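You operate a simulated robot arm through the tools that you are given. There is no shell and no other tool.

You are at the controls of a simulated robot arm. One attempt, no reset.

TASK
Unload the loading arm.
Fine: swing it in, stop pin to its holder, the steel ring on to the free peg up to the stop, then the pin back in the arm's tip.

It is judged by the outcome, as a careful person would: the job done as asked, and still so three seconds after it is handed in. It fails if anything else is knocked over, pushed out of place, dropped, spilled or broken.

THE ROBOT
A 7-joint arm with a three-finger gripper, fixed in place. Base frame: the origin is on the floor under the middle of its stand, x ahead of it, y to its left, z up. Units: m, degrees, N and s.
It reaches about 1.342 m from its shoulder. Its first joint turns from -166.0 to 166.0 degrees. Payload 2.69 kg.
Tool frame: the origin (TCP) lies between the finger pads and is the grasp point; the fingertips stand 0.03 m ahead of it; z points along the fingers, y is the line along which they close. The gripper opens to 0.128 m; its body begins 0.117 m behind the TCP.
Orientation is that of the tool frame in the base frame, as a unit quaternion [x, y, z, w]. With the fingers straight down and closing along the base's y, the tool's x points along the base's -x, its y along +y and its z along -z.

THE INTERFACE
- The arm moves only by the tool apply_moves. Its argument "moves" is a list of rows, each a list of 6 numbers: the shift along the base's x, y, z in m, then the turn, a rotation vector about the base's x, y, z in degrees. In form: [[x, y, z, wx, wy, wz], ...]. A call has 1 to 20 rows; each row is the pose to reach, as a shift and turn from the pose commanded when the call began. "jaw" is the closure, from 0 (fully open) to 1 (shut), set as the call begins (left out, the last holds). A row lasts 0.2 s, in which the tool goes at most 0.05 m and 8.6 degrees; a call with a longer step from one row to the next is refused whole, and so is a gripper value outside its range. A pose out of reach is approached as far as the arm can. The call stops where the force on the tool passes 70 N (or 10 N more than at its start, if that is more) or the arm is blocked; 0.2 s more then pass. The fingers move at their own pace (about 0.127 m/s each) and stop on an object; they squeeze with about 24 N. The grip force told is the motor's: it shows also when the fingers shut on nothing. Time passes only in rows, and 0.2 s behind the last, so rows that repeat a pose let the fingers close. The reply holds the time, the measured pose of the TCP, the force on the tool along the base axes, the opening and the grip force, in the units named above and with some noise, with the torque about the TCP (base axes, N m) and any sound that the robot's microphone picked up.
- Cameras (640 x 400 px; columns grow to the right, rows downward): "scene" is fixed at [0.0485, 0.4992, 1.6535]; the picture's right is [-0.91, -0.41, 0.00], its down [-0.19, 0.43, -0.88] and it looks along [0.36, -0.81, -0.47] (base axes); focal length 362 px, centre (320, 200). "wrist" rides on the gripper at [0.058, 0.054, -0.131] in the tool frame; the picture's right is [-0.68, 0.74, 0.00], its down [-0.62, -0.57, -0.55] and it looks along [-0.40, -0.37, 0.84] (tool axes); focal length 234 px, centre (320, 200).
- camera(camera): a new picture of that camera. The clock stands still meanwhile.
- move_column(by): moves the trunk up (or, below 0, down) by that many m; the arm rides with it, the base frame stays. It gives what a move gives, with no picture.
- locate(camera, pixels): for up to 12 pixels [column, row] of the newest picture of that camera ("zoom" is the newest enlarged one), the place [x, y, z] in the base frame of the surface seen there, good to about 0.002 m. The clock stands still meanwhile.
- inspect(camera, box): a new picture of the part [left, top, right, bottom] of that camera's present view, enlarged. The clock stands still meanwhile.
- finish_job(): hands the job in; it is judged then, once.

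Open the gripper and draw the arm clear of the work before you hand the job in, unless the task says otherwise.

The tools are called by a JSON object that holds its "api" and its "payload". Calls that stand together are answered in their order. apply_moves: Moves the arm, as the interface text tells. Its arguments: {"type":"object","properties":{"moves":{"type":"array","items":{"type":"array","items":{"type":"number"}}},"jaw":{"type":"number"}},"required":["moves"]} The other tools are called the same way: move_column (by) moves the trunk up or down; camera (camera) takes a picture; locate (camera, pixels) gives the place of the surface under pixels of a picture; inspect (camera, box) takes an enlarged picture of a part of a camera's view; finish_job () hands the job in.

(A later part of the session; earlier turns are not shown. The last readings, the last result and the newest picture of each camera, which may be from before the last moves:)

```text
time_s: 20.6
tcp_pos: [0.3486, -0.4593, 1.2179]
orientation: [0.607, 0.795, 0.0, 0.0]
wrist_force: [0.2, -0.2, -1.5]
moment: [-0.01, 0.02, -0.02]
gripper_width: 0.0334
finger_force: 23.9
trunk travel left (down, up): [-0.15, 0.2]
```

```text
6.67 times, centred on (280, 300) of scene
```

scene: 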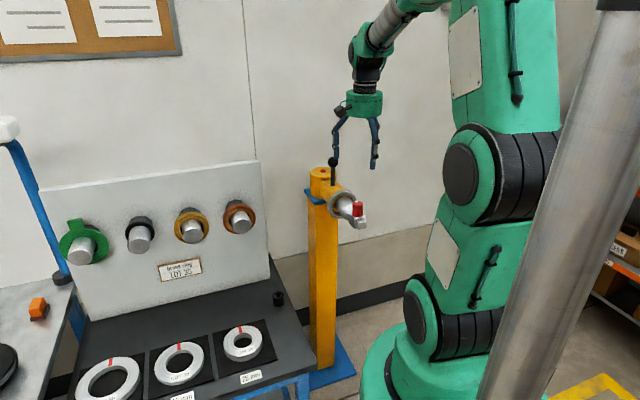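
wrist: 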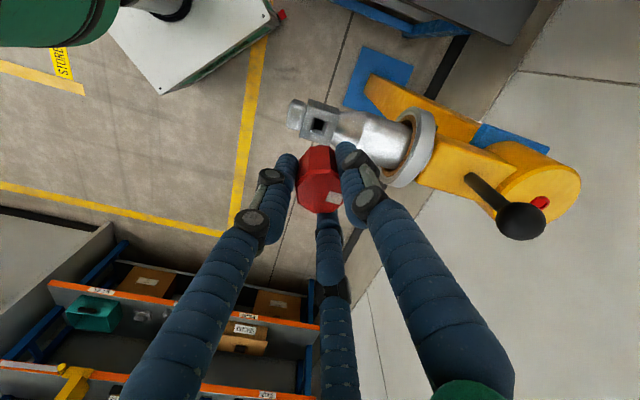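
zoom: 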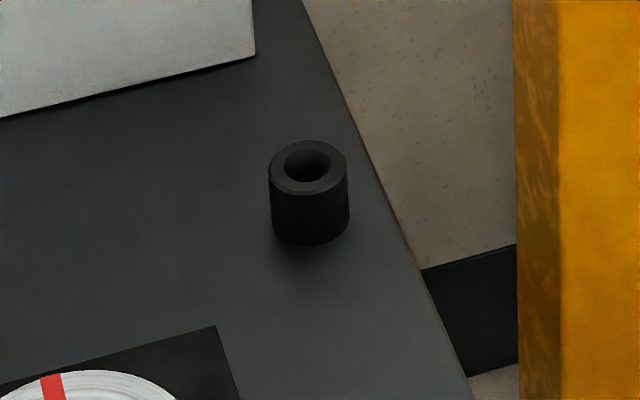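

I enlarge the shank to see whether it is round or square.

{"api": "inspect", "payload": {"camera": "scene", "box": [350, 178, 372, 196]}}

{"api": "locate", "payload": {"camera": "zoom", "pixels": [[320, 60], [320, 200], [320, 330]]}}

{"api": "inspect", "payload": {"camera": "scene", "box": [345, 205, 385, 235]}}

{"api": "locate", "payload": {"camera": "zoom", "pixels": [[320, 130], [230, 120], [300, 260], [430, 270]]}}

```text
16.00 times, centred on (361, 187) of scene
```

zoom: 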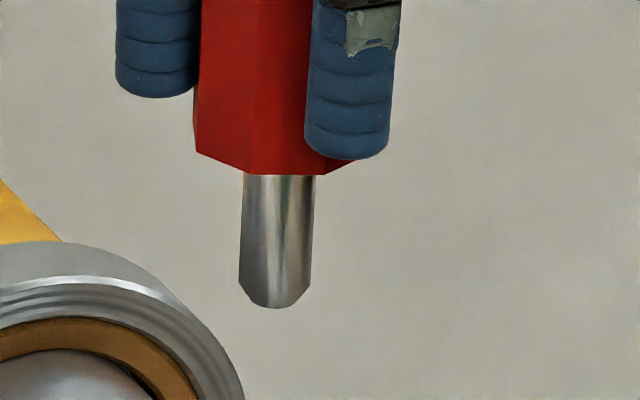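

```text
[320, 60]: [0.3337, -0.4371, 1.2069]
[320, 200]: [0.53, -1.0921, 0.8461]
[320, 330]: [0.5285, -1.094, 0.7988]
```

```text
13.33 times, centred on (365, 220) of scene
```

zoom: 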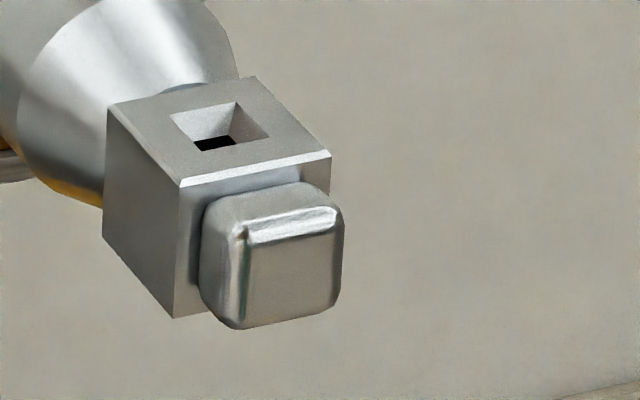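

```text
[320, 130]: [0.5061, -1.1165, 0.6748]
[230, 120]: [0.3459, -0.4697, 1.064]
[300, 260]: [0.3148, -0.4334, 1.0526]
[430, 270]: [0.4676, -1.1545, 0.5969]
```

The shank is round (Ø≈0.014, ≈0.028 long) with a chamfered tip, so yaw doesn't matter. Now I measure the black holder accurately.

{"api": "inspect", "payload": {"camera": "scene", "box": [266, 284, 298, 312]}}

{"api": "locate", "payload": {"camera": "zoom", "pixels": [[290, 160], [240, 155], [350, 135], [300, 100], [290, 185], [235, 130], [360, 150], [330, 105], [260, 105], [300, 260], [200, 330], [450, 250]]}}

```text
14.29 times, centred on (282, 298) of scene
```

zoom: 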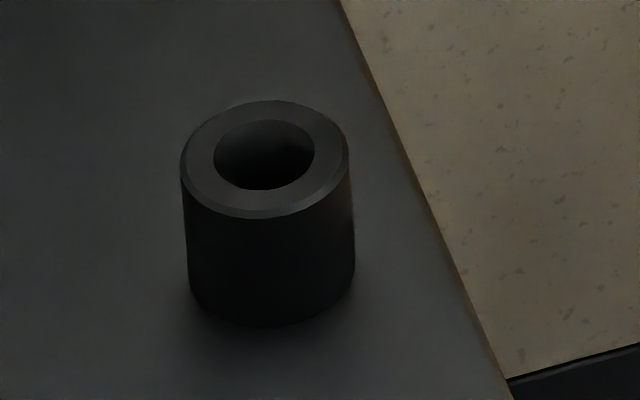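

```text
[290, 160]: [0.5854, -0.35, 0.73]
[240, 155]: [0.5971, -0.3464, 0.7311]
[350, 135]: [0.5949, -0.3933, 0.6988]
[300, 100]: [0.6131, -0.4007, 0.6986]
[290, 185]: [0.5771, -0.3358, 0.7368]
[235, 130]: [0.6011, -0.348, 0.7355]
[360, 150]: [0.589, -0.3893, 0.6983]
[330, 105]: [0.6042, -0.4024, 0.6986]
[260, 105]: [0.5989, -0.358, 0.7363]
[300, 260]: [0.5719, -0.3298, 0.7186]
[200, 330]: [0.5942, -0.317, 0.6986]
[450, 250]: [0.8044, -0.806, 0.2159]
```

Holder rim is at z≈0.7365, centre ≈(0.589,-0.342), hole Ø≈0.025. I carry the pin above it at the present height, turning +41.5° so that the camera box faces away from the last peg.

{"api": "apply_moves", "payload": {"moves": [[0.03, 0.0146, 0.005, 0, 0, 5.2], [0.06, 0.029, 0.005, 0, 0, 10.4], [0.09, 0.044, 0.005, 0, 0, 15.6], [0.12, 0.058, 0.005, 0, 0, 20.8], [0.15, 0.073, 0.005, 0, 0, 26], [0.18, 0.0875, 0.005, 0, 0, 31.2], [0.21, 0.102, 0.005, 0, 0, 36.4], [0.241, 0.117, 0.005, 0, 0, 41.5]]}}

{"api": "camera", "payload": {"camera": "scene"}}

{"api": "camera", "payload": {"camera": "wrist"}}

```text
time_s: 22.4
tcp_pos: [0.5878, -0.3414, 1.222]
orientation: [0.286, 0.958, 0.0, 0.0]
wrist_force: [-0.5, 0.6, -0.3]
moment: [0.01, -0.04, 0.01]
gripper_width: 0.0332
finger_force: 24.1
trunk travel left (down, up): [-0.15, 0.2]
```

```text
taken
```

scene: 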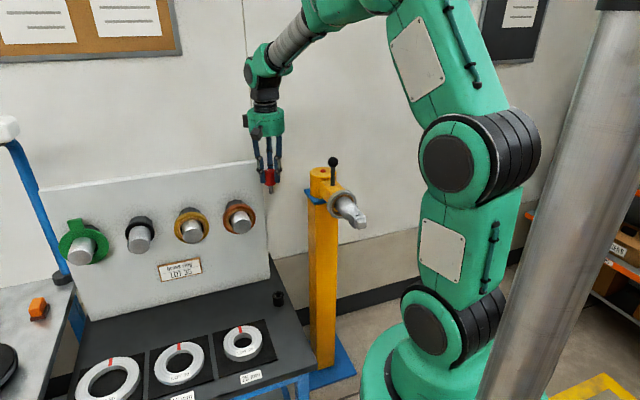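

```text
taken
```

wrist: 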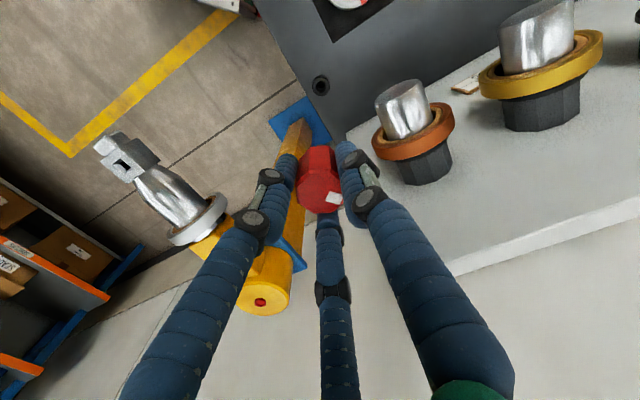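

The holder shows at wrist px (320,86), exactly where a point under the TCP should be. I measure it from here too.

{"api": "inspect", "payload": {"camera": "wrist", "box": [290, 60, 350, 110]}}

{"api": "locate", "payload": {"camera": "wrist", "pixels": [[314, 84], [327, 84], [320, 79], [320, 93], [314, 90], [327, 90], [320, 86], [404, 88], [390, 85], [415, 140], [440, 160]]}}

```text
8.00 times, centred on (320, 85) of wrist
```

zoom: 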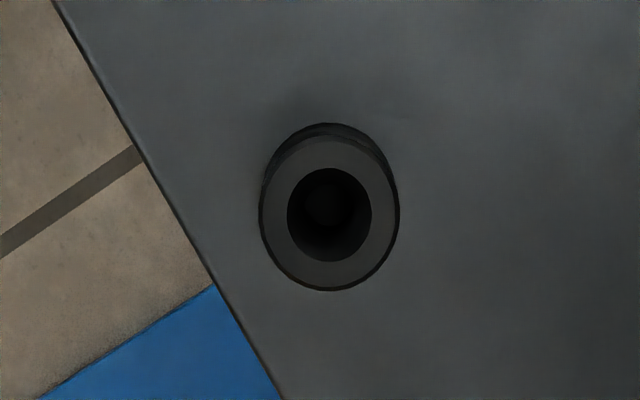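

```text
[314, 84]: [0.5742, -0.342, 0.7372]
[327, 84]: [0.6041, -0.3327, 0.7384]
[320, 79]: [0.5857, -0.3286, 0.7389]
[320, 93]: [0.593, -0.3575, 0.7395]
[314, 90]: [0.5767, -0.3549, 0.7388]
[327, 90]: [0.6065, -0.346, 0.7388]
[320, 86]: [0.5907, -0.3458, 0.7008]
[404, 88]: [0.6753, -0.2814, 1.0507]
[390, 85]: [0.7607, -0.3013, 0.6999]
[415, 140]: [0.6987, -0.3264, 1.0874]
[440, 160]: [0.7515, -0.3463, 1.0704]
```

Hole centre from both views averages (0.591,-0.343). I descend partway with a look at clearance to the last peg.

{"api": "apply_moves", "payload": {"moves": [[0.002, -0.001, -0.04, 0, 0, 0], [0.002, -0.001, -0.08, 0, 0, 0], [0.002, -0.001, -0.12, 0, 0, 0], [0.002, -0.001, -0.16, 0, 0, 0], [0.002, -0.001, -0.2, 0, 0, 0]]}}

{"api": "camera", "payload": {"camera": "scene"}}

{"api": "camera", "payload": {"camera": "wrist"}}

```text
time_s: 23.6
tcp_pos: [0.5946, -0.3431, 1.0223]
orientation: [0.286, 0.958, 0.0, 0.001]
wrist_force: [-0.8, 0.0, -0.7]
moment: [0.02, -0.02, 0.01]
gripper_width: 0.0334
finger_force: 24.4
trunk travel left (down, up): [-0.15, 0.2]
```

```text
taken
```

scene: 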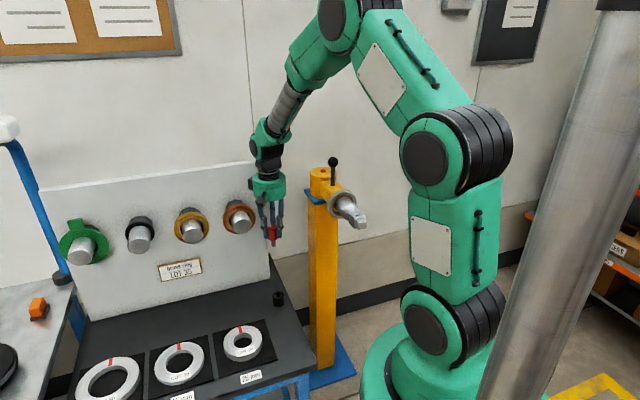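

```text
taken
```

wrist: 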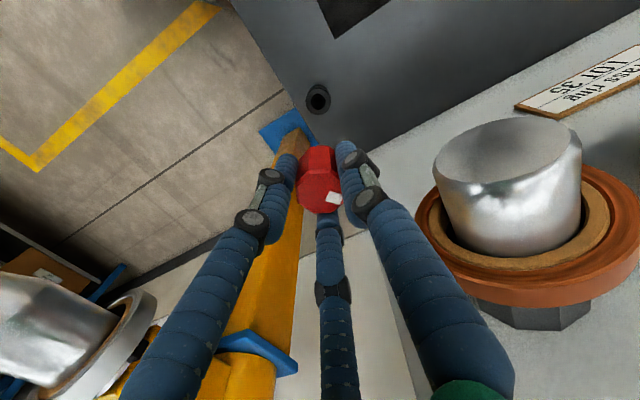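

Before going lower I check where the gripper's second side box is relative to the last peg.

{"api": "inspect", "payload": {"camera": "scene", "box": [210, 110, 330, 250]}}

{"api": "locate", "payload": {"camera": "zoom", "pixels": [[320, 200], [250, 190], [290, 190], [350, 190], [400, 190], [230, 190], [260, 160], [300, 160]]}}

```text
2.86 times, centred on (270, 180) of scene
```

zoom: 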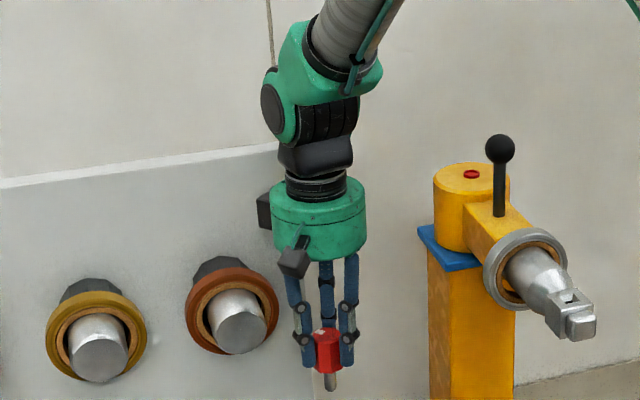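

```text
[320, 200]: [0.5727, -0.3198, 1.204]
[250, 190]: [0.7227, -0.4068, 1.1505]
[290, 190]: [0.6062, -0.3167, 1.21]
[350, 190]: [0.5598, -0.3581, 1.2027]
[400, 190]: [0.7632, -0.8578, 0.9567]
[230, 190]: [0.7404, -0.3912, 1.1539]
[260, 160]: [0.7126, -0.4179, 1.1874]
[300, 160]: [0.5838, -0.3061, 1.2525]
```

I locate both boxes on the gripper: one at zoom (265,210), the camera at (293,262).

{"api": "locate", "payload": {"camera": "zoom", "pixels": [[264, 205], [264, 222], [259, 212], [293, 262], [285, 262], [302, 265], [240, 325], [225, 300], [205, 320], [272, 330], [235, 270], [240, 350]]}}

```text
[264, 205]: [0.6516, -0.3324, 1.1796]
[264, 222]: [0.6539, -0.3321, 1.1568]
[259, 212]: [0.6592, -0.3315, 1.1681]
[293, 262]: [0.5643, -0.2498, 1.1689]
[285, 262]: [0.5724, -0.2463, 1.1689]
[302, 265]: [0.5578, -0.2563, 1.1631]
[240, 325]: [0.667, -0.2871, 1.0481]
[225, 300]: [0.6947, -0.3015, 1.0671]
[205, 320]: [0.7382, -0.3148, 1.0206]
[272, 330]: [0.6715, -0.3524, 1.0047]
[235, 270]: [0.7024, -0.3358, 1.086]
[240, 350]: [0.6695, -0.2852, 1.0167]
```

The second box sits at (0.66,-0.333), right over the last peg's ring, so descending now would hit it. I turn the gripper +78° (slightly raised) so both boxes face away from the pegs.

{"api": "apply_moves", "payload": {"moves": [[0, 0, 0.02, 0, 0, 7.8], [0, 0, 0.03, 0, 0, 15.6], [0, 0, 0.03, 0, 0, 23.4], [0, 0, 0.03, 0, 0, 31.2], [0, 0, 0.03, 0, 0, 39], [0, 0, 0.03, 0, 0, 46.8], [0, 0, 0.03, 0, 0, 54.6], [0, 0, 0.03, 0, 0, 62.4], [0, 0, 0.03, 0, 0, 70.2], [0, 0, 0.03, 0, 0, 78]]}}

{"api": "camera", "payload": {"camera": "scene"}}

{"api": "camera", "payload": {"camera": "wrist"}}

```text
time_s: 25.8
tcp_pos: [0.5904, -0.3428, 1.0526]
orientation: [-0.382, 0.924, 0.0, 0.0]
wrist_force: [0.1, -0.5, -1.0]
moment: [0.01, 0.02, -0.03]
gripper_width: 0.0331
finger_force: 24.1
trunk travel left (down, up): [-0.15, 0.2]
```

```text
taken
```

scene: 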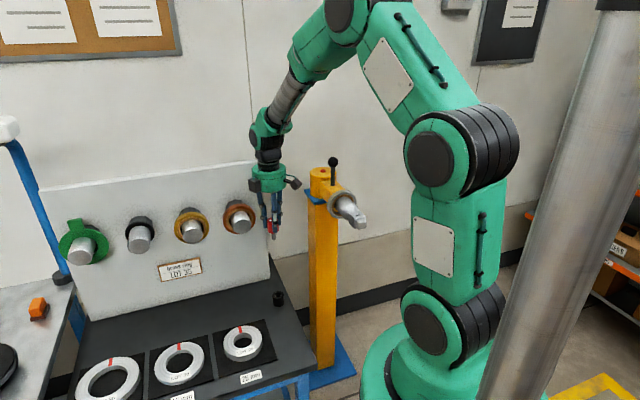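

```text
taken
```

wrist: 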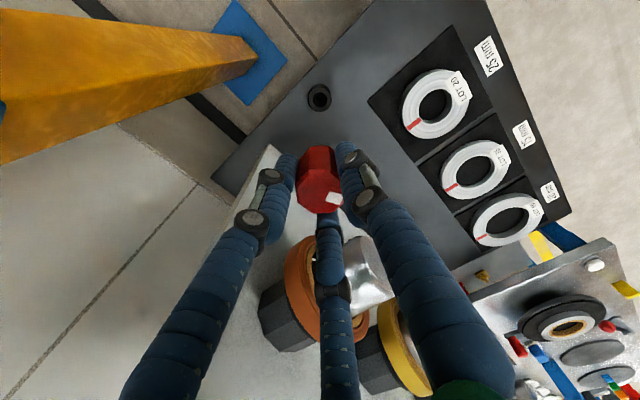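

Both boxes now point away. I measure the holder's rim from this new side.

{"api": "inspect", "payload": {"camera": "wrist", "box": [295, 75, 345, 120]}}

{"api": "locate", "payload": {"camera": "zoom", "pixels": [[315, 230], [230, 180], [400, 180], [315, 270], [315, 118], [250, 250], [380, 250]]}}

```text
8.89 times, centred on (320, 98) of wrist
```

zoom: 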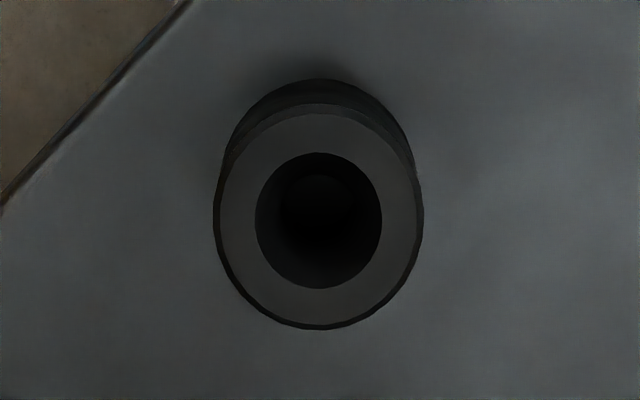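

```text
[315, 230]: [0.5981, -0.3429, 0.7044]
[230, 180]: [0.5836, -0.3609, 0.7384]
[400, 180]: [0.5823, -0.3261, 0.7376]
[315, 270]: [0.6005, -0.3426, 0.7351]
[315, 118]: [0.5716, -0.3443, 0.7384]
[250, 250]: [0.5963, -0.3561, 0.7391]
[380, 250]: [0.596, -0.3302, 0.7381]
```

Hole centre (0.5905,-0.3428) agrees with the TCP. Before descending I measure how far the wrist joint's cap sticks out toward the last peg.

{"api": "inspect", "payload": {"camera": "scene", "box": [210, 90, 330, 250]}}

{"api": "locate", "payload": {"camera": "zoom", "pixels": [[270, 130], [262, 120], [270, 100], [270, 150], [300, 130], [285, 165], [280, 175], [330, 165], [345, 120], [300, 60], [290, 90], [275, 230]]}}

```text
2.50 times, centred on (270, 170) of scene
```

zoom: 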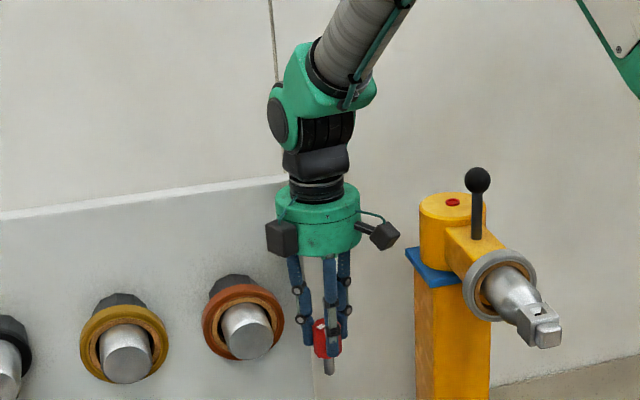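

```text
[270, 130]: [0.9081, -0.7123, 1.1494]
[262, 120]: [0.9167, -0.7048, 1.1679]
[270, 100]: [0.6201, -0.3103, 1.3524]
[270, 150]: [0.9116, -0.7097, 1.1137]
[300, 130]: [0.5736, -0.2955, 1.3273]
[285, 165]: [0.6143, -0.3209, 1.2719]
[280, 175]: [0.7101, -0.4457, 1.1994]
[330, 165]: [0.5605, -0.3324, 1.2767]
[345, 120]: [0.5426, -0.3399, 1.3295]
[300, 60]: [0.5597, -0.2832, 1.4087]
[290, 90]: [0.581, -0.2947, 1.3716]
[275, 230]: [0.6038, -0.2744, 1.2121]
```

The wrist joint's cap will pass within ~2 cm of the last peg, so I lean the gripper 5° away from it (compensating the tip position) and descend to just above the holder.

{"api": "apply_moves", "payload": {"moves": [[-0.0038, -0.0026, -0.03, 2.85, -4.1, 0], [-0.0038, -0.0026, -0.07, 2.85, -4.1, 0], [-0.0038, -0.0026, -0.11, 2.85, -4.1, 0], [-0.0038, -0.0026, -0.15, 2.85, -4.1, 0], [-0.0038, -0.0026, -0.18, 2.85, -4.1, 0], [-0.0038, -0.0026, -0.2, 2.85, -4.1, 0]]}}

{"api": "camera", "payload": {"camera": "scene"}}

{"api": "camera", "payload": {"camera": "wrist"}}

{"api": "inspect", "payload": {"camera": "scene", "box": [210, 140, 340, 320]}}

```text
time_s: 27.2
tcp_pos: [0.5898, -0.3464, 0.8519]
orientation: [-0.38, 0.924, 0.009, 0.042]
wrist_force: [-0.1, 0.6, 0.1]
moment: [-0.01, 0.03, 0.01]
gripper_width: 0.033
finger_force: 23.5
trunk travel left (down, up): [-0.15, 0.2]
```

```text
taken
```

scene: 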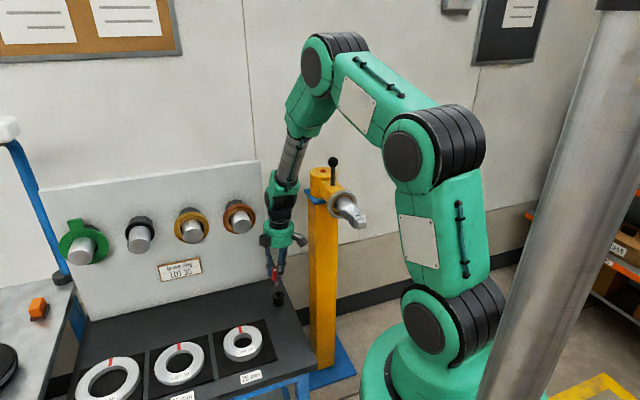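

```text
taken
```

wrist: 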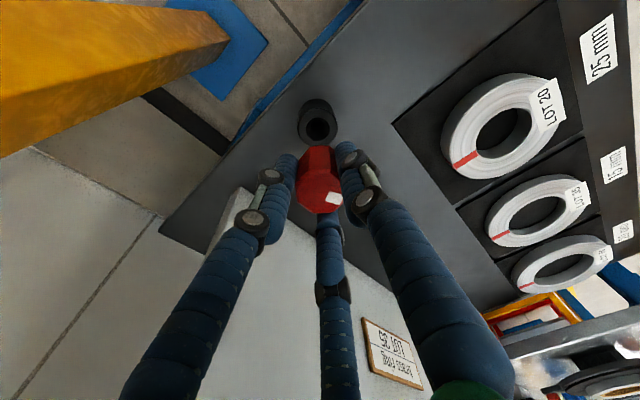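

```text
2.22 times, centred on (275, 230) of scene
```

zoom: 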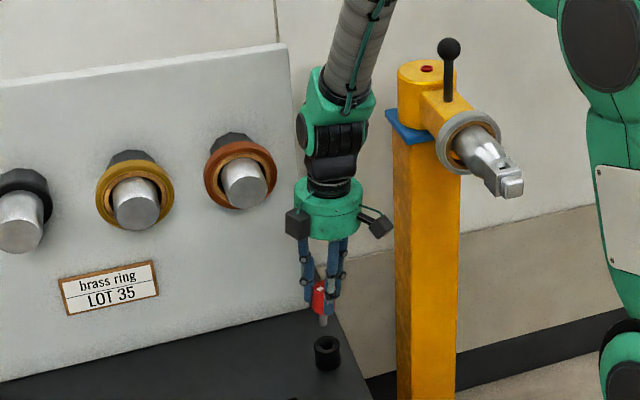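

I check alignment of the pin with the hole at this height: hole seen near wrist px (318,127).

{"api": "inspect", "payload": {"camera": "wrist", "box": [270, 90, 370, 220]}}

{"api": "locate", "payload": {"camera": "wrist", "pixels": [[305, 125], [333, 125], [318, 137], [318, 108], [318, 142], [320, 180]]}}

{"api": "inspect", "payload": {"camera": "scene", "box": [260, 260, 296, 312]}}

{"api": "locate", "payload": {"camera": "zoom", "pixels": [[293, 137], [293, 165], [300, 60], [290, 240], [310, 210]]}}

```text
3.08 times, centred on (320, 155) of wrist
```

zoom: 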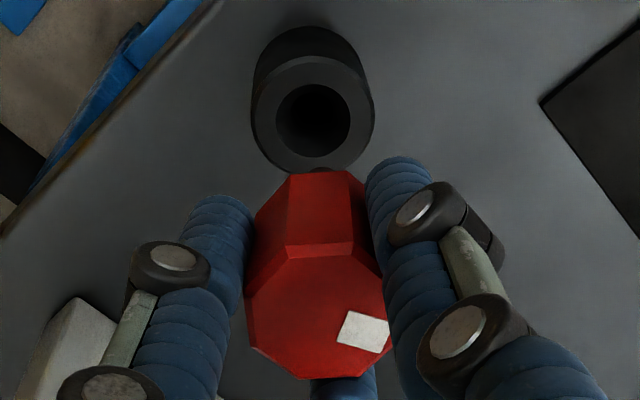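

```text
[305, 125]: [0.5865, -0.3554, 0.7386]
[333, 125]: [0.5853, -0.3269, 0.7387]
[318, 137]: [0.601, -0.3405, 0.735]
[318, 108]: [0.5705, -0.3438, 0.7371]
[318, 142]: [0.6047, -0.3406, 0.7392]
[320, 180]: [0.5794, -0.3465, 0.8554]
```

```text
7.69 times, centred on (278, 286) of scene
```

zoom: 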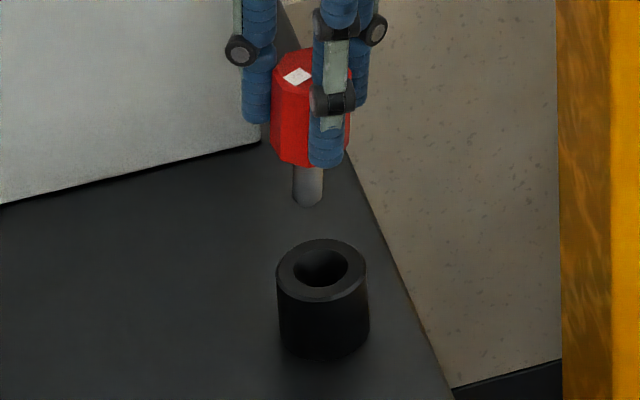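

```text
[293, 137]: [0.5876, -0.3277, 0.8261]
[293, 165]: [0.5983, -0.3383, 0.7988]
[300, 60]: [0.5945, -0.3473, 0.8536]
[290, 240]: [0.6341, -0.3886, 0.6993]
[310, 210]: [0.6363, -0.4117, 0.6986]
```

I locate the shank's tip itself against the hole.

{"api": "locate", "payload": {"camera": "zoom", "pixels": [[307, 175], [307, 190], [307, 200], [299, 185], [316, 185], [300, 120], [321, 285]]}}

```text
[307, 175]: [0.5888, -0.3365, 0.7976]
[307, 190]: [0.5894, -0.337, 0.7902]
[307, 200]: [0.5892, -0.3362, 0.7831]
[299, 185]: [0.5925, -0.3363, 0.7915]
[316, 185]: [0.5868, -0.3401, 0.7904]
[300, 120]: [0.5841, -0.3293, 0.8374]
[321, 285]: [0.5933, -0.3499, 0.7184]
```

Shank axis ≈(0.592,-0.343) vs hole (0.590,-0.3427): aligned within 2 mm with ±5 mm of play. I lower the pin into the holder slowly.

{"api": "apply_moves", "payload": {"moves": [[-0.001, 0, -0.02, 0, 0, 0], [-0.001, 0, -0.035, 0, 0, 0], [-0.001, 0, -0.05, 0, 0, 0], [-0.001, 0, -0.06, 0, 0, 0], [-0.001, 0, -0.068, 0, 0, 0]]}}

{"api": "inspect", "payload": {"camera": "scene", "box": [260, 260, 296, 312]}}

{"api": "camera", "payload": {"camera": "scene"}}

```text
time_s: 28.4
tcp_pos: [0.5853, -0.3454, 0.7832]
orientation: [-0.379, 0.924, 0.01, 0.042]
wrist_force: [-4.2, -6.7, -2.1]
moment: [-0.46, 0.4, -0.01]
gripper_width: 0.0327
finger_force: 23.9
trunk travel left (down, up): [-0.15, 0.2]
```

```text
7.69 times, centred on (278, 286) of scene
```

zoom: 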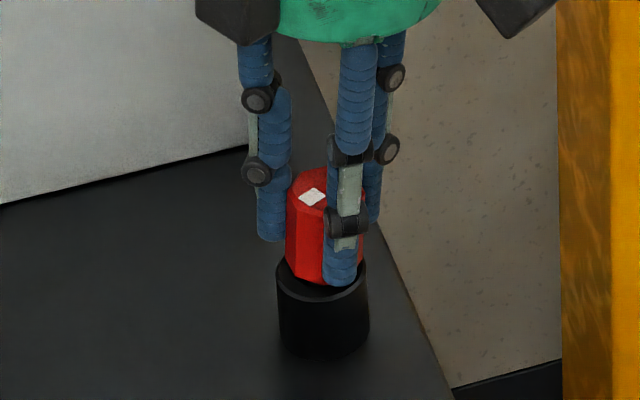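

```text
taken
```

scene: 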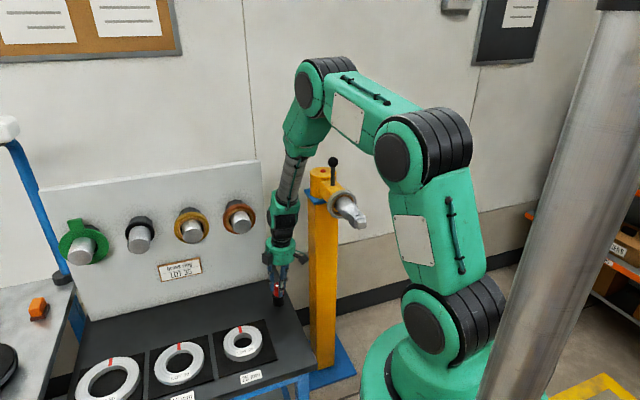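

Slight side contact (8 N towards -x,-y): the shank touches the hole wall. I shift about 1.5–2 mm that way and ease down the last millimetres.

{"api": "apply_moves", "payload": {"moves": [[-0.0008, -0.0015, 0, 0, 0, 0], [-0.0012, -0.0022, 0, 0, 0, 0], [-0.0012, -0.0022, -0.002, 0, 0, 0], [-0.0012, -0.0022, -0.002, 0, 0, 0]]}}

```text
time_s: 29.4
tcp_pos: [0.5863, -0.3471, 0.7831]
orientation: [-0.381, 0.923, 0.008, 0.042]
wrist_force: [16.8, 16.6, 9.1]
moment: [0.8, -0.85, 0.03]
gripper_width: 0.0331
finger_force: 23.7
trunk travel left (down, up): [-0.15, 0.2]
```

Force flipped sign, so with the lean the shank binds in a closer fit than it looks. I raise it out ~15 mm, take the lean out, and check the wrist's clearance to the peg.

{"api": "apply_moves", "payload": {"moves": [[0.0008, 0.0014, 0.004, 0, 0, 0], [0.0008, 0.0014, 0.012, 0, 0, 0], [0.0008, 0.0014, 0.03, 0, 0, 0], [0.0008, 0.0014, 0.03, 0, 0, 0]]}}

{"api": "apply_moves", "payload": {"moves": [[0.002, 0.0013, 0, -1.42, 2.05, 0], [0.0038, 0.0026, 0, -2.85, 4.1, 0], [0.0038, 0.0026, 0, -2.85, 4.1, 0]]}}

{"api": "inspect", "payload": {"camera": "scene", "box": [200, 160, 340, 320]}}

{"api": "locate", "payload": {"camera": "zoom", "pixels": [[328, 130], [320, 130], [325, 110], [325, 150], [345, 130], [330, 170], [316, 180], [268, 165], [255, 150], [320, 200], [318, 140], [322, 120]]}}

```text
time_s: 30.4
tcp_pos: [0.5847, -0.3465, 0.8113]
orientation: [-0.38, 0.924, 0.01, 0.042]
wrist_force: [0.4, 0.4, -0.8]
moment: [0.02, 0.0, 0.0]
gripper_width: 0.0331
finger_force: 24.4
trunk travel left (down, up): [-0.15, 0.2]
```

```text
time_s: 31.2
tcp_pos: [0.5876, -0.343, 0.8127]
orientation: [-0.381, 0.925, 0.001, -0.001]
wrist_force: [-1.0, 0.5, -1.1]
moment: [-0.03, 0.03, -0.03]
gripper_width: 0.0331
finger_force: 24.1
trunk travel left (down, up): [-0.15, 0.2]
```

```text
2.50 times, centred on (270, 240) of scene
```

zoom: 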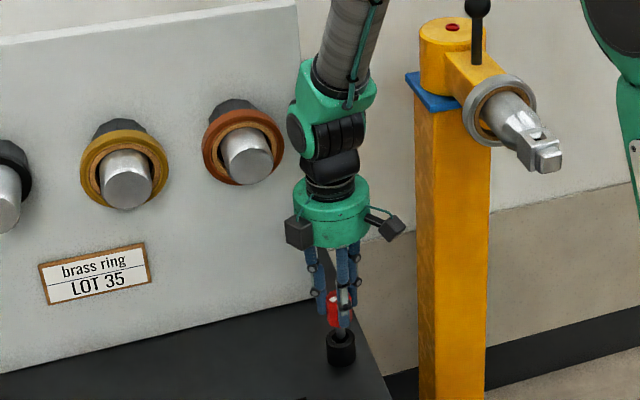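

```text
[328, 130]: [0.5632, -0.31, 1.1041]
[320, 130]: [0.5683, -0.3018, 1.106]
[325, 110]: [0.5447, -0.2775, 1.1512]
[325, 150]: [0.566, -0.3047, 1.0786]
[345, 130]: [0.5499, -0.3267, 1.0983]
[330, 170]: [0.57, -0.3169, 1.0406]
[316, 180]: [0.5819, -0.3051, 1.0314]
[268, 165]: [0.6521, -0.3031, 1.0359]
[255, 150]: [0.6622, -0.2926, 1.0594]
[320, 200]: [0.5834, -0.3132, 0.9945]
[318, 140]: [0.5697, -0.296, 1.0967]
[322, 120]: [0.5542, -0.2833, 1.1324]
```

Upright now, with about 2 cm between the wrist cap and the last peg. From the two wall contacts I infer the hole centre at (0.590,-0.343); I centre there and lower again.

{"api": "apply_moves", "payload": {"moves": [[0.0018, 0.0002, 0, 0, 0, 0], [0.0018, 0.0002, -0.01, 0, 0, 0], [0.0018, 0.0002, -0.018, 0, 0, 0], [0.0018, 0.0002, -0.024, 0, 0, 0], [0.0018, 0.0002, -0.029, 0, 0, 0]]}}

```text
time_s: 32.4
tcp_pos: [0.5916, -0.3435, 0.7826]
orientation: [-0.38, 0.925, 0.0, -0.001]
wrist_force: [-2.7, -2.2, -0.2]
moment: [-0.16, 0.17, -0.01]
gripper_width: 0.033
finger_force: 23.6
trunk travel left (down, up): [-0.15, 0.2]
```

Only ~3 N of side force; I ease a hair back and lower the last 5 mm until the handle rests on the rim.

{"api": "apply_moves", "payload": {"moves": [[-0.0004, -0.0003, -0.002, 0, 0, 0], [-0.0004, -0.0003, -0.004, 0, 0, 0], [-0.0004, -0.0003, -0.005, 0, 0, 0]]}}

{"api": "inspect", "payload": {"camera": "scene", "box": [250, 240, 310, 320]}}

```text
time_s: 33.2
tcp_pos: [0.5903, -0.3431, 0.7782]
orientation: [-0.38, 0.925, 0.0, -0.001]
wrist_force: [-0.9, 0.3, -1.1]
moment: [-0.02, 0.01, -0.05]
gripper_width: 0.0331
finger_force: 23.6
trunk travel left (down, up): [-0.15, 0.2]
```

```text
5.00 times, centred on (280, 280) of scene
```

zoom: 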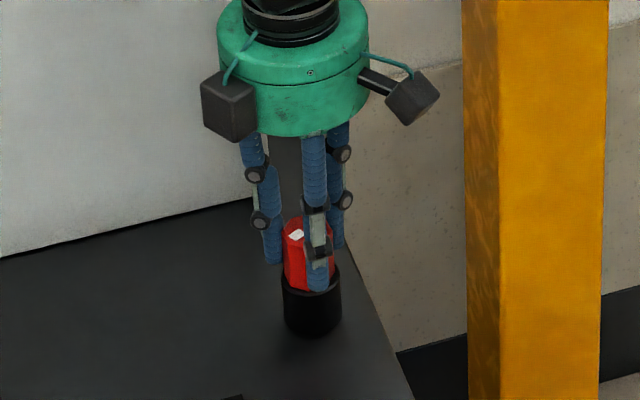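

No force: the handle is about a millimetre from its seat. I lower 1–2 mm more to feel the rim.

{"api": "apply_moves", "payload": {"moves": [[0, 0, -0.001, 0, 0, 0], [0, 0, -0.002, 0, 0, 0], [0, 0, -0.002, 0, 0, 0]]}}

```text
time_s: 34.0
tcp_pos: [0.5905, -0.343, 0.7781]
orientation: [-0.38, 0.925, 0.0, 0.001]
wrist_force: [0.2, 4.5, 14.3]
moment: [0.21, 0.25, -0.09]
gripper_width: 0.0332
finger_force: 23.9
trunk travel left (down, up): [-0.15, 0.2]
```

The handle bears on the rim (14 N up). I relieve it by 1.5 mm and open the fingers to about 0.07 m.

{"api": "apply_moves", "payload": {"moves": [[0, 0, 0.0015, 0, 0, 0], [0, 0, 0.0015, 0, 0, 0]]}}

{"api": "apply_moves", "payload": {"moves": [[0, 0, 0, 0, 0, 0], [0, 0, 0, 0, 0, 0], [0, 0, 0, 0, 0, 0]], "jaw": 0.45}}

{"api": "inspect", "payload": {"camera": "scene", "box": [250, 240, 310, 320]}}

{"api": "camera", "payload": {"camera": "wrist"}}

```text
time_s: 34.6
tcp_pos: [0.5907, -0.3442, 0.777]
orientation: [-0.38, 0.925, 0.002, -0.001]
wrist_force: [-0.8, -0.1, -1.1]
moment: [0.02, 0.01, -0.01]
gripper_width: 0.0332
finger_force: 24.0
trunk travel left (down, up): [-0.15, 0.2]
```

```text
time_s: 35.4
tcp_pos: [0.5901, -0.3431, 0.778]
orientation: [-0.38, 0.925, 0.0, 0.0]
wrist_force: [-0.1, -0.6, -0.1]
moment: [0.0, -0.01, 0.03]
gripper_width: 0.0704
finger_force: 0.0
trunk travel left (down, up): [-0.15, 0.2]
```

```text
5.00 times, centred on (280, 280) of scene
```

zoom: 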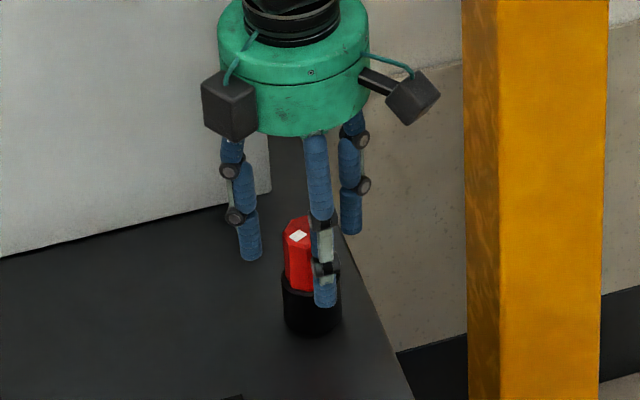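

```text
taken
```

wrist: 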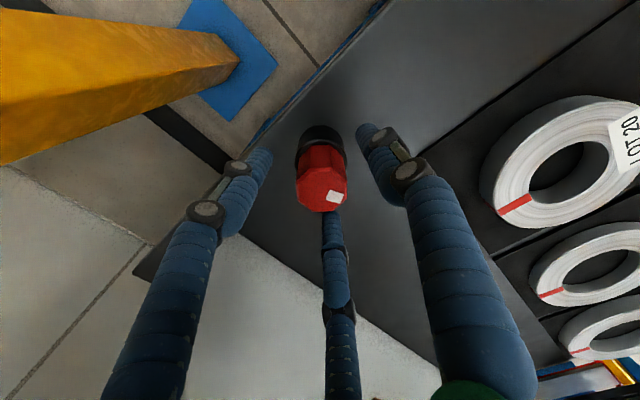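

The pin sits upright in its holder. I note this pose (0.590,-0.343,0.778) for later and rise straight up.

{"api": "apply_moves", "payload": {"moves": [[0, 0, 0.03, 0, 0, 0], [0, 0, 0.07, 0, 0, 0], [0, 0, 0.115, 0, 0, 0], [0, 0, 0.16, 0, 0, 0], [0, 0, 0.205, 0, 0, 0], [0, 0, 0.25, 0, 0, 0], [0, 0, 0.295, 0, 0, 0], [0, 0, 0.34, 0, 0, 0], [0, 0, 0.385, 0, 0, 0], [0, 0, 0.43, 0, 0, 0], [0, 0, 0.47, 0, 0, 0]]}}

{"api": "inspect", "payload": {"camera": "scene", "box": [300, 140, 400, 250]}}

{"api": "inspect", "payload": {"camera": "scene", "box": [255, 270, 305, 320]}}

```text
time_s: 37.8
tcp_pos: [0.5916, -0.3435, 1.2481]
orientation: [-0.381, 0.925, 0.0, 0.0]
wrist_force: [0.3, -0.2, -0.1]
moment: [-0.04, -0.01, 0.0]
gripper_width: 0.0705
finger_force: 0.1
trunk travel left (down, up): [-0.15, 0.2]
```

```text
3.64 times, centred on (350, 195) of scene
```

zoom: 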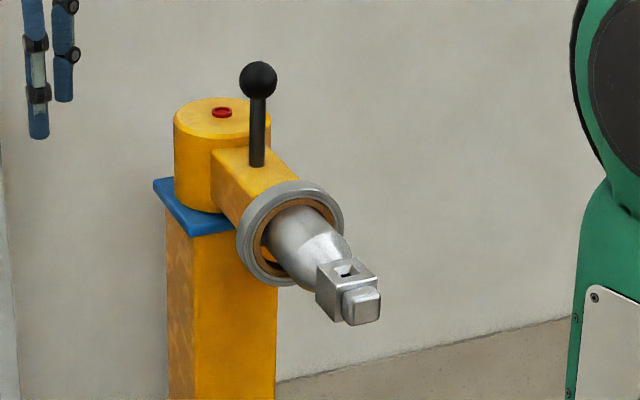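

```text
8.00 times, centred on (280, 295) of scene
```

zoom: 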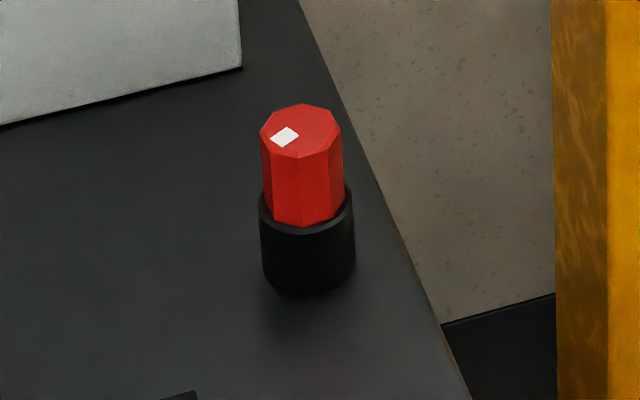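

Pin stands well in its holder. I move so that the wrist camera looks straight down on the ring and the gap behind it.

{"api": "apply_moves", "payload": {"moves": [[-0.022, -0.039, 0.012, 0, 0, 0], [-0.044, -0.078, 0.012, 0, 0, 0], [-0.066, -0.117, 0.012, 0, 0, 0], [-0.088, -0.156, 0.012, 0, 0, 0], [-0.112, -0.195, 0.012, 0, 0, 0], [-0.112, -0.195, 0.012, 0, 0, 0]]}}

{"api": "camera", "payload": {"camera": "wrist"}}

```text
time_s: 39.2
tcp_pos: [0.4802, -0.5394, 1.2596]
orientation: [-0.38, 0.925, 0.0, 0.0]
wrist_force: [-0.2, -0.8, 0.0]
moment: [0.06, -0.1, -0.01]
gripper_width: 0.0705
finger_force: 0.0
trunk travel left (down, up): [-0.15, 0.2]
```

```text
taken
```

wrist: 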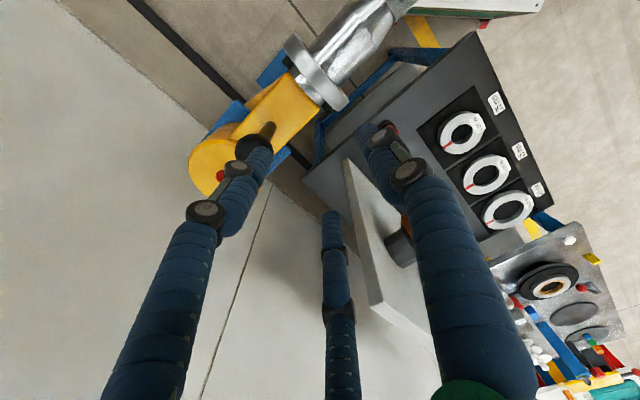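

I zoom on the ring at wrist px (317,72) and measure it.

{"api": "inspect", "payload": {"camera": "wrist", "box": [260, 0, 420, 110]}}

{"api": "locate", "payload": {"camera": "zoom", "pixels": [[105, 145], [140, 145], [225, 265], [345, 365], [330, 388], [230, 230], [260, 290], [190, 260], [280, 175], [360, 110], [470, 30], [150, 240]]}}

```text
3.64 times, centred on (340, 55) of wrist
```

zoom: 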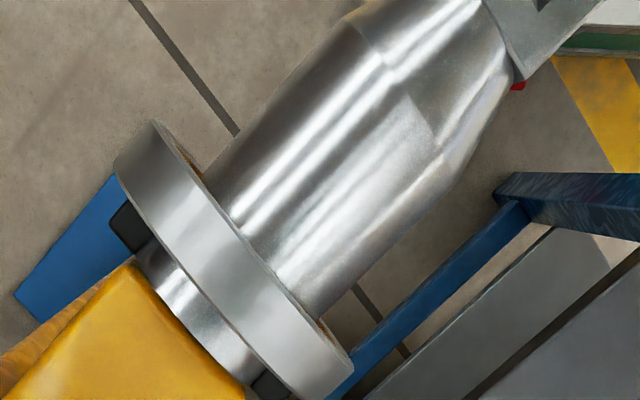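

```text
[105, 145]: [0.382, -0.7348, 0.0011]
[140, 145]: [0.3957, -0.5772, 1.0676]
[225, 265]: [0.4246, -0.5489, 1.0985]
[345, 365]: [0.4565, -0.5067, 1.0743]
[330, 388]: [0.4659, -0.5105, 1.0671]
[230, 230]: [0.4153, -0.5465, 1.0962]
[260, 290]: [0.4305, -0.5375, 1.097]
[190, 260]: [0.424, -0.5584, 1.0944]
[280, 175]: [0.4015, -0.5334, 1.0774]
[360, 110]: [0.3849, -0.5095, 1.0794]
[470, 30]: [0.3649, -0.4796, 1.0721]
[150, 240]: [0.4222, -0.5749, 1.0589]
```

I probe the space behind the ring (collar and yellow arm end).

{"api": "locate", "payload": {"camera": "zoom", "pixels": [[170, 285], [200, 325], [160, 265], [145, 262], [135, 270], [110, 280], [160, 300], [200, 345], [128, 225], [175, 255], [205, 235], [240, 245]]}}

{"api": "inspect", "payload": {"camera": "wrist", "box": [280, 40, 350, 115]}}

{"api": "locate", "payload": {"camera": "zoom", "pixels": [[230, 270], [260, 300], [200, 250], [170, 260], [300, 330], [250, 240], [280, 220], [330, 200]]}}

```text
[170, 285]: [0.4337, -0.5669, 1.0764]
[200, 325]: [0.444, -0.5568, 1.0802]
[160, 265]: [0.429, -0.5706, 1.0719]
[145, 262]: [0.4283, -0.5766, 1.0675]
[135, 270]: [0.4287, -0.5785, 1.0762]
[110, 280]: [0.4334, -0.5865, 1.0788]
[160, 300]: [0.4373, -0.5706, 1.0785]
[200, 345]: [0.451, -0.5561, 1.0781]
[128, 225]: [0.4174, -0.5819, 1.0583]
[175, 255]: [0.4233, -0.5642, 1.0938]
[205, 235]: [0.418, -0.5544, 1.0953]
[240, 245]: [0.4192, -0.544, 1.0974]
```

```text
5.33 times, centred on (315, 78) of wrist
```

zoom: 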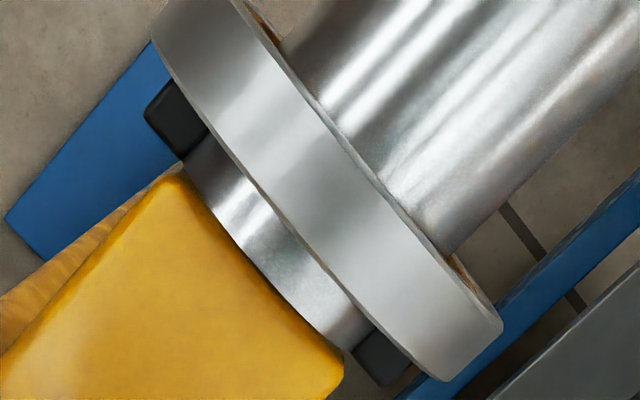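

```text
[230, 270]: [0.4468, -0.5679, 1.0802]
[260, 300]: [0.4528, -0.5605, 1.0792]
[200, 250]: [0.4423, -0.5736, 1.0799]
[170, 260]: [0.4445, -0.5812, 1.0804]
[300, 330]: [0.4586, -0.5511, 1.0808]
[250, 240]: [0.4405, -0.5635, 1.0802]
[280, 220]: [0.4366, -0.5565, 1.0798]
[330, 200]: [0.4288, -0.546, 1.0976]
```

I take a high zoom of the ring front face from the scene camera and measure rim, bore and spigot.

{"api": "inspect", "payload": {"camera": "scene", "box": [358, 182, 408, 226]}}

{"api": "inspect", "payload": {"camera": "scene", "box": [322, 180, 372, 226]}}

{"api": "locate", "payload": {"camera": "zoom", "pixels": [[240, 85], [160, 330], [265, 78], [120, 200], [330, 110], [200, 350], [230, 340], [160, 240], [195, 290], [260, 120], [150, 265], [290, 200]]}}

```text
9.09 times, centred on (383, 204) of scene
```

zoom: 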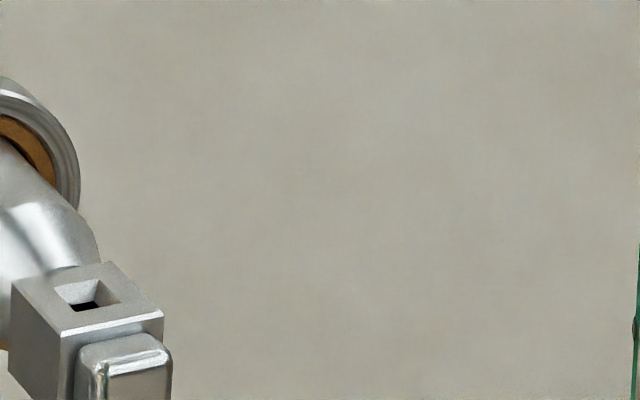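

```text
8.70 times, centred on (347, 203) of scene
```

zoom: 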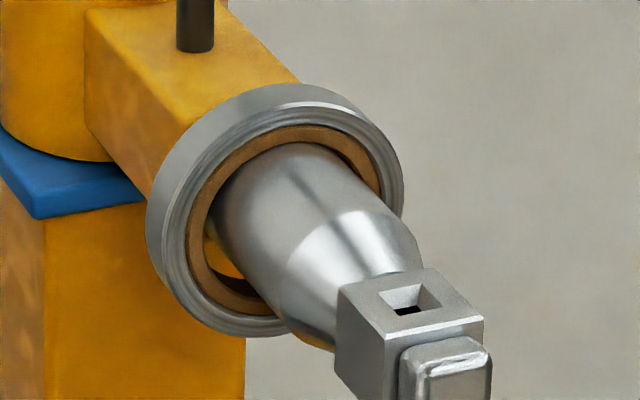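

```text
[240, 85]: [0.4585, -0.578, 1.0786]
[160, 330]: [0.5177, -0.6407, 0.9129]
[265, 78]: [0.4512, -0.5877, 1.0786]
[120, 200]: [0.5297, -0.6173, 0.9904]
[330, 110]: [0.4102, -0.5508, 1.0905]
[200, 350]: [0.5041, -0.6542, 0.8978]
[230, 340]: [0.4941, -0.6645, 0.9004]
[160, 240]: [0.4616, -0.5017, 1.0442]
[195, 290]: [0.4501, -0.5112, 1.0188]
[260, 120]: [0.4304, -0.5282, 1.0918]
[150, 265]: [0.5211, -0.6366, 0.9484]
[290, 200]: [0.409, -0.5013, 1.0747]
```

Ring: OD≈0.106, bore≈0.068 with bronze liner, thickness≈0.022, spigot Ø≈0.058. Now I measure the free peg (second from left) and its stop.

{"api": "inspect", "payload": {"camera": "scene", "box": [110, 208, 170, 262]}}

{"api": "locate", "payload": {"camera": "zoom", "pixels": [[320, 240], [265, 240], [375, 240], [320, 185], [320, 290], [320, 150], [280, 200], [370, 180], [330, 90], [240, 110], [400, 120], [320, 70]]}}

```text
7.41 times, centred on (140, 235) of scene
```

zoom: 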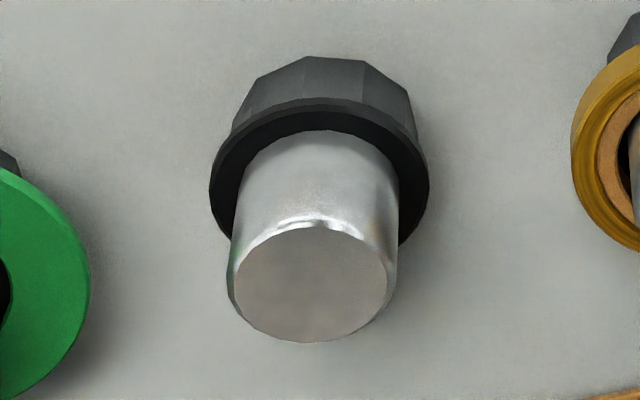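

```text
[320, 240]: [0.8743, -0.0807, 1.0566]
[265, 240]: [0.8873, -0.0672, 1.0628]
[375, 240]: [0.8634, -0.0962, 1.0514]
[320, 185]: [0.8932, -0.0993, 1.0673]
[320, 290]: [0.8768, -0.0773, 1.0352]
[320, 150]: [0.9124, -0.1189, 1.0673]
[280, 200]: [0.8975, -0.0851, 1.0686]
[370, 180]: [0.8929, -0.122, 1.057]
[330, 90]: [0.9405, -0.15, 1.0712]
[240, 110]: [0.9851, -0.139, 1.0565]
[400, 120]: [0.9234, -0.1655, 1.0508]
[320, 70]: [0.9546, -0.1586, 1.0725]
```

The free peg is Ø≈0.058 with axis z≈1.038, so the bore clears by several mm. Present yaw (finger A outward, B/C hinge-side) suits pinching the ring's top rim; I move above the ring, TCP at (0.4313,-0.5455), and check board height too.

{"api": "apply_moves", "payload": {"moves": [[-0.025, -0.003, 0, 0, 0, 0], [-0.0487, -0.006, 0, 0, 0, 0], [-0.0487, -0.006, -0.035, 0, 0, 0], [-0.0487, -0.006, -0.07, 0, 0, 0], [-0.0487, -0.006, -0.09, 0, 0, 0], [-0.0487, -0.006, -0.09, 0, 0, 0]], "jaw": 0.45}}

{"api": "camera", "payload": {"camera": "wrist"}}

{"api": "inspect", "payload": {"camera": "scene", "box": [290, 110, 410, 230]}}

{"api": "camera", "payload": {"camera": "scene"}}

{"api": "locate", "payload": {"camera": "scene", "pixels": [[100, 186], [150, 178], [200, 172], [250, 165], [150, 172], [60, 192], [100, 192]]}}

```text
time_s: 40.6
tcp_pos: [0.4299, -0.5446, 1.1697]
orientation: [-0.38, 0.925, 0.0, 0.0]
wrist_force: [0.1, 0.5, -0.1]
moment: [0.0, 0.0, 0.02]
gripper_width: 0.0702
finger_force: 0.0
trunk travel left (down, up): [-0.15, 0.2]
```

```text
taken
```

wrist: 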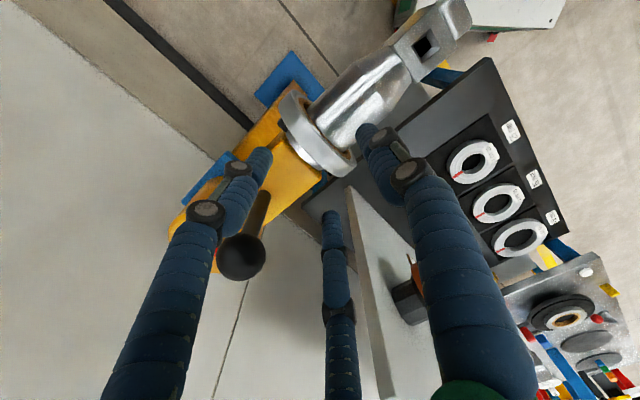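

```text
3.33 times, centred on (350, 170) of scene
```

zoom: 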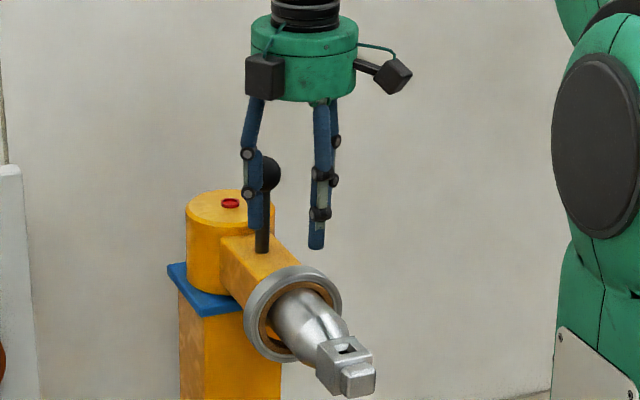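

```text
taken
```

scene: 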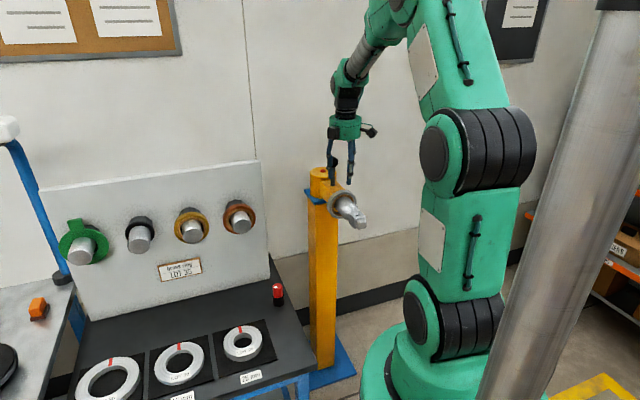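

```text
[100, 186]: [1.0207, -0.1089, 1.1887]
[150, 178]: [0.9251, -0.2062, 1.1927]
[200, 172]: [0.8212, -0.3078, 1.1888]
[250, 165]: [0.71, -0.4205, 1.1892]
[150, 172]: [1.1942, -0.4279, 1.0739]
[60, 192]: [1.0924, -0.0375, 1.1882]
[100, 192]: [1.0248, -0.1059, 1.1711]
```

Board top is at z≈1.19, below the palm's future height (1.22). I verify the ring's position relative to the TCP axis (expected px ≈(319,151) at ring-top height).

{"api": "inspect", "payload": {"camera": "wrist", "box": [240, 80, 400, 200]}}

{"api": "locate", "payload": {"camera": "wrist", "pixels": [[319, 151], [312, 142], [305, 150], [325, 145], [318, 136], [300, 142], [330, 155], [335, 165], [285, 100], [350, 160], [310, 155], [322, 140]]}}

```text
3.33 times, centred on (320, 140) of wrist
```

zoom: 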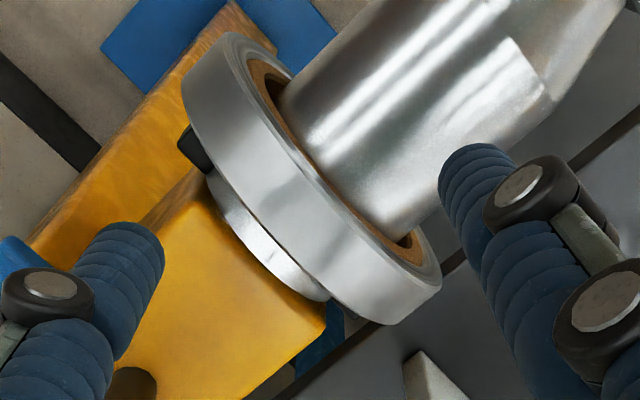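

```text
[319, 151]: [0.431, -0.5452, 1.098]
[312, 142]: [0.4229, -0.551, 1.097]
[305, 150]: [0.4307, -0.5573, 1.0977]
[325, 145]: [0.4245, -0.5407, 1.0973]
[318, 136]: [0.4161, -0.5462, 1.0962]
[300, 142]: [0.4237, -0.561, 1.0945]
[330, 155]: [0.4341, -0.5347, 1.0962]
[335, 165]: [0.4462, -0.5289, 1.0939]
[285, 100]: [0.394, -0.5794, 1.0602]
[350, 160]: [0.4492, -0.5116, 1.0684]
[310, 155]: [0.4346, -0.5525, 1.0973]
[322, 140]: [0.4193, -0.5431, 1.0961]
```

I probe along the arm axis through that point for the ring's front and back edges.

{"api": "locate", "payload": {"camera": "zoom", "pixels": [[300, 258], [292, 268], [284, 277], [276, 287], [268, 296], [330, 222], [338, 212], [346, 203], [354, 193], [362, 184], [317, 237], [255, 310]]}}

```text
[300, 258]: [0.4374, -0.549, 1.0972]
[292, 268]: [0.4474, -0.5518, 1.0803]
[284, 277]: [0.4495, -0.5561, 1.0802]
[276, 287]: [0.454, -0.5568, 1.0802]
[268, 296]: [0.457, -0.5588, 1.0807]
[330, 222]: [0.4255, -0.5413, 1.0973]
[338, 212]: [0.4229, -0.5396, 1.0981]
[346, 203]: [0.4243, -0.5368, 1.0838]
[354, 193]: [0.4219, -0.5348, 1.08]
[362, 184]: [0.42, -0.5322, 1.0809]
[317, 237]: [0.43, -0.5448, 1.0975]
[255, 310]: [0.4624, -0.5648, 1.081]
```

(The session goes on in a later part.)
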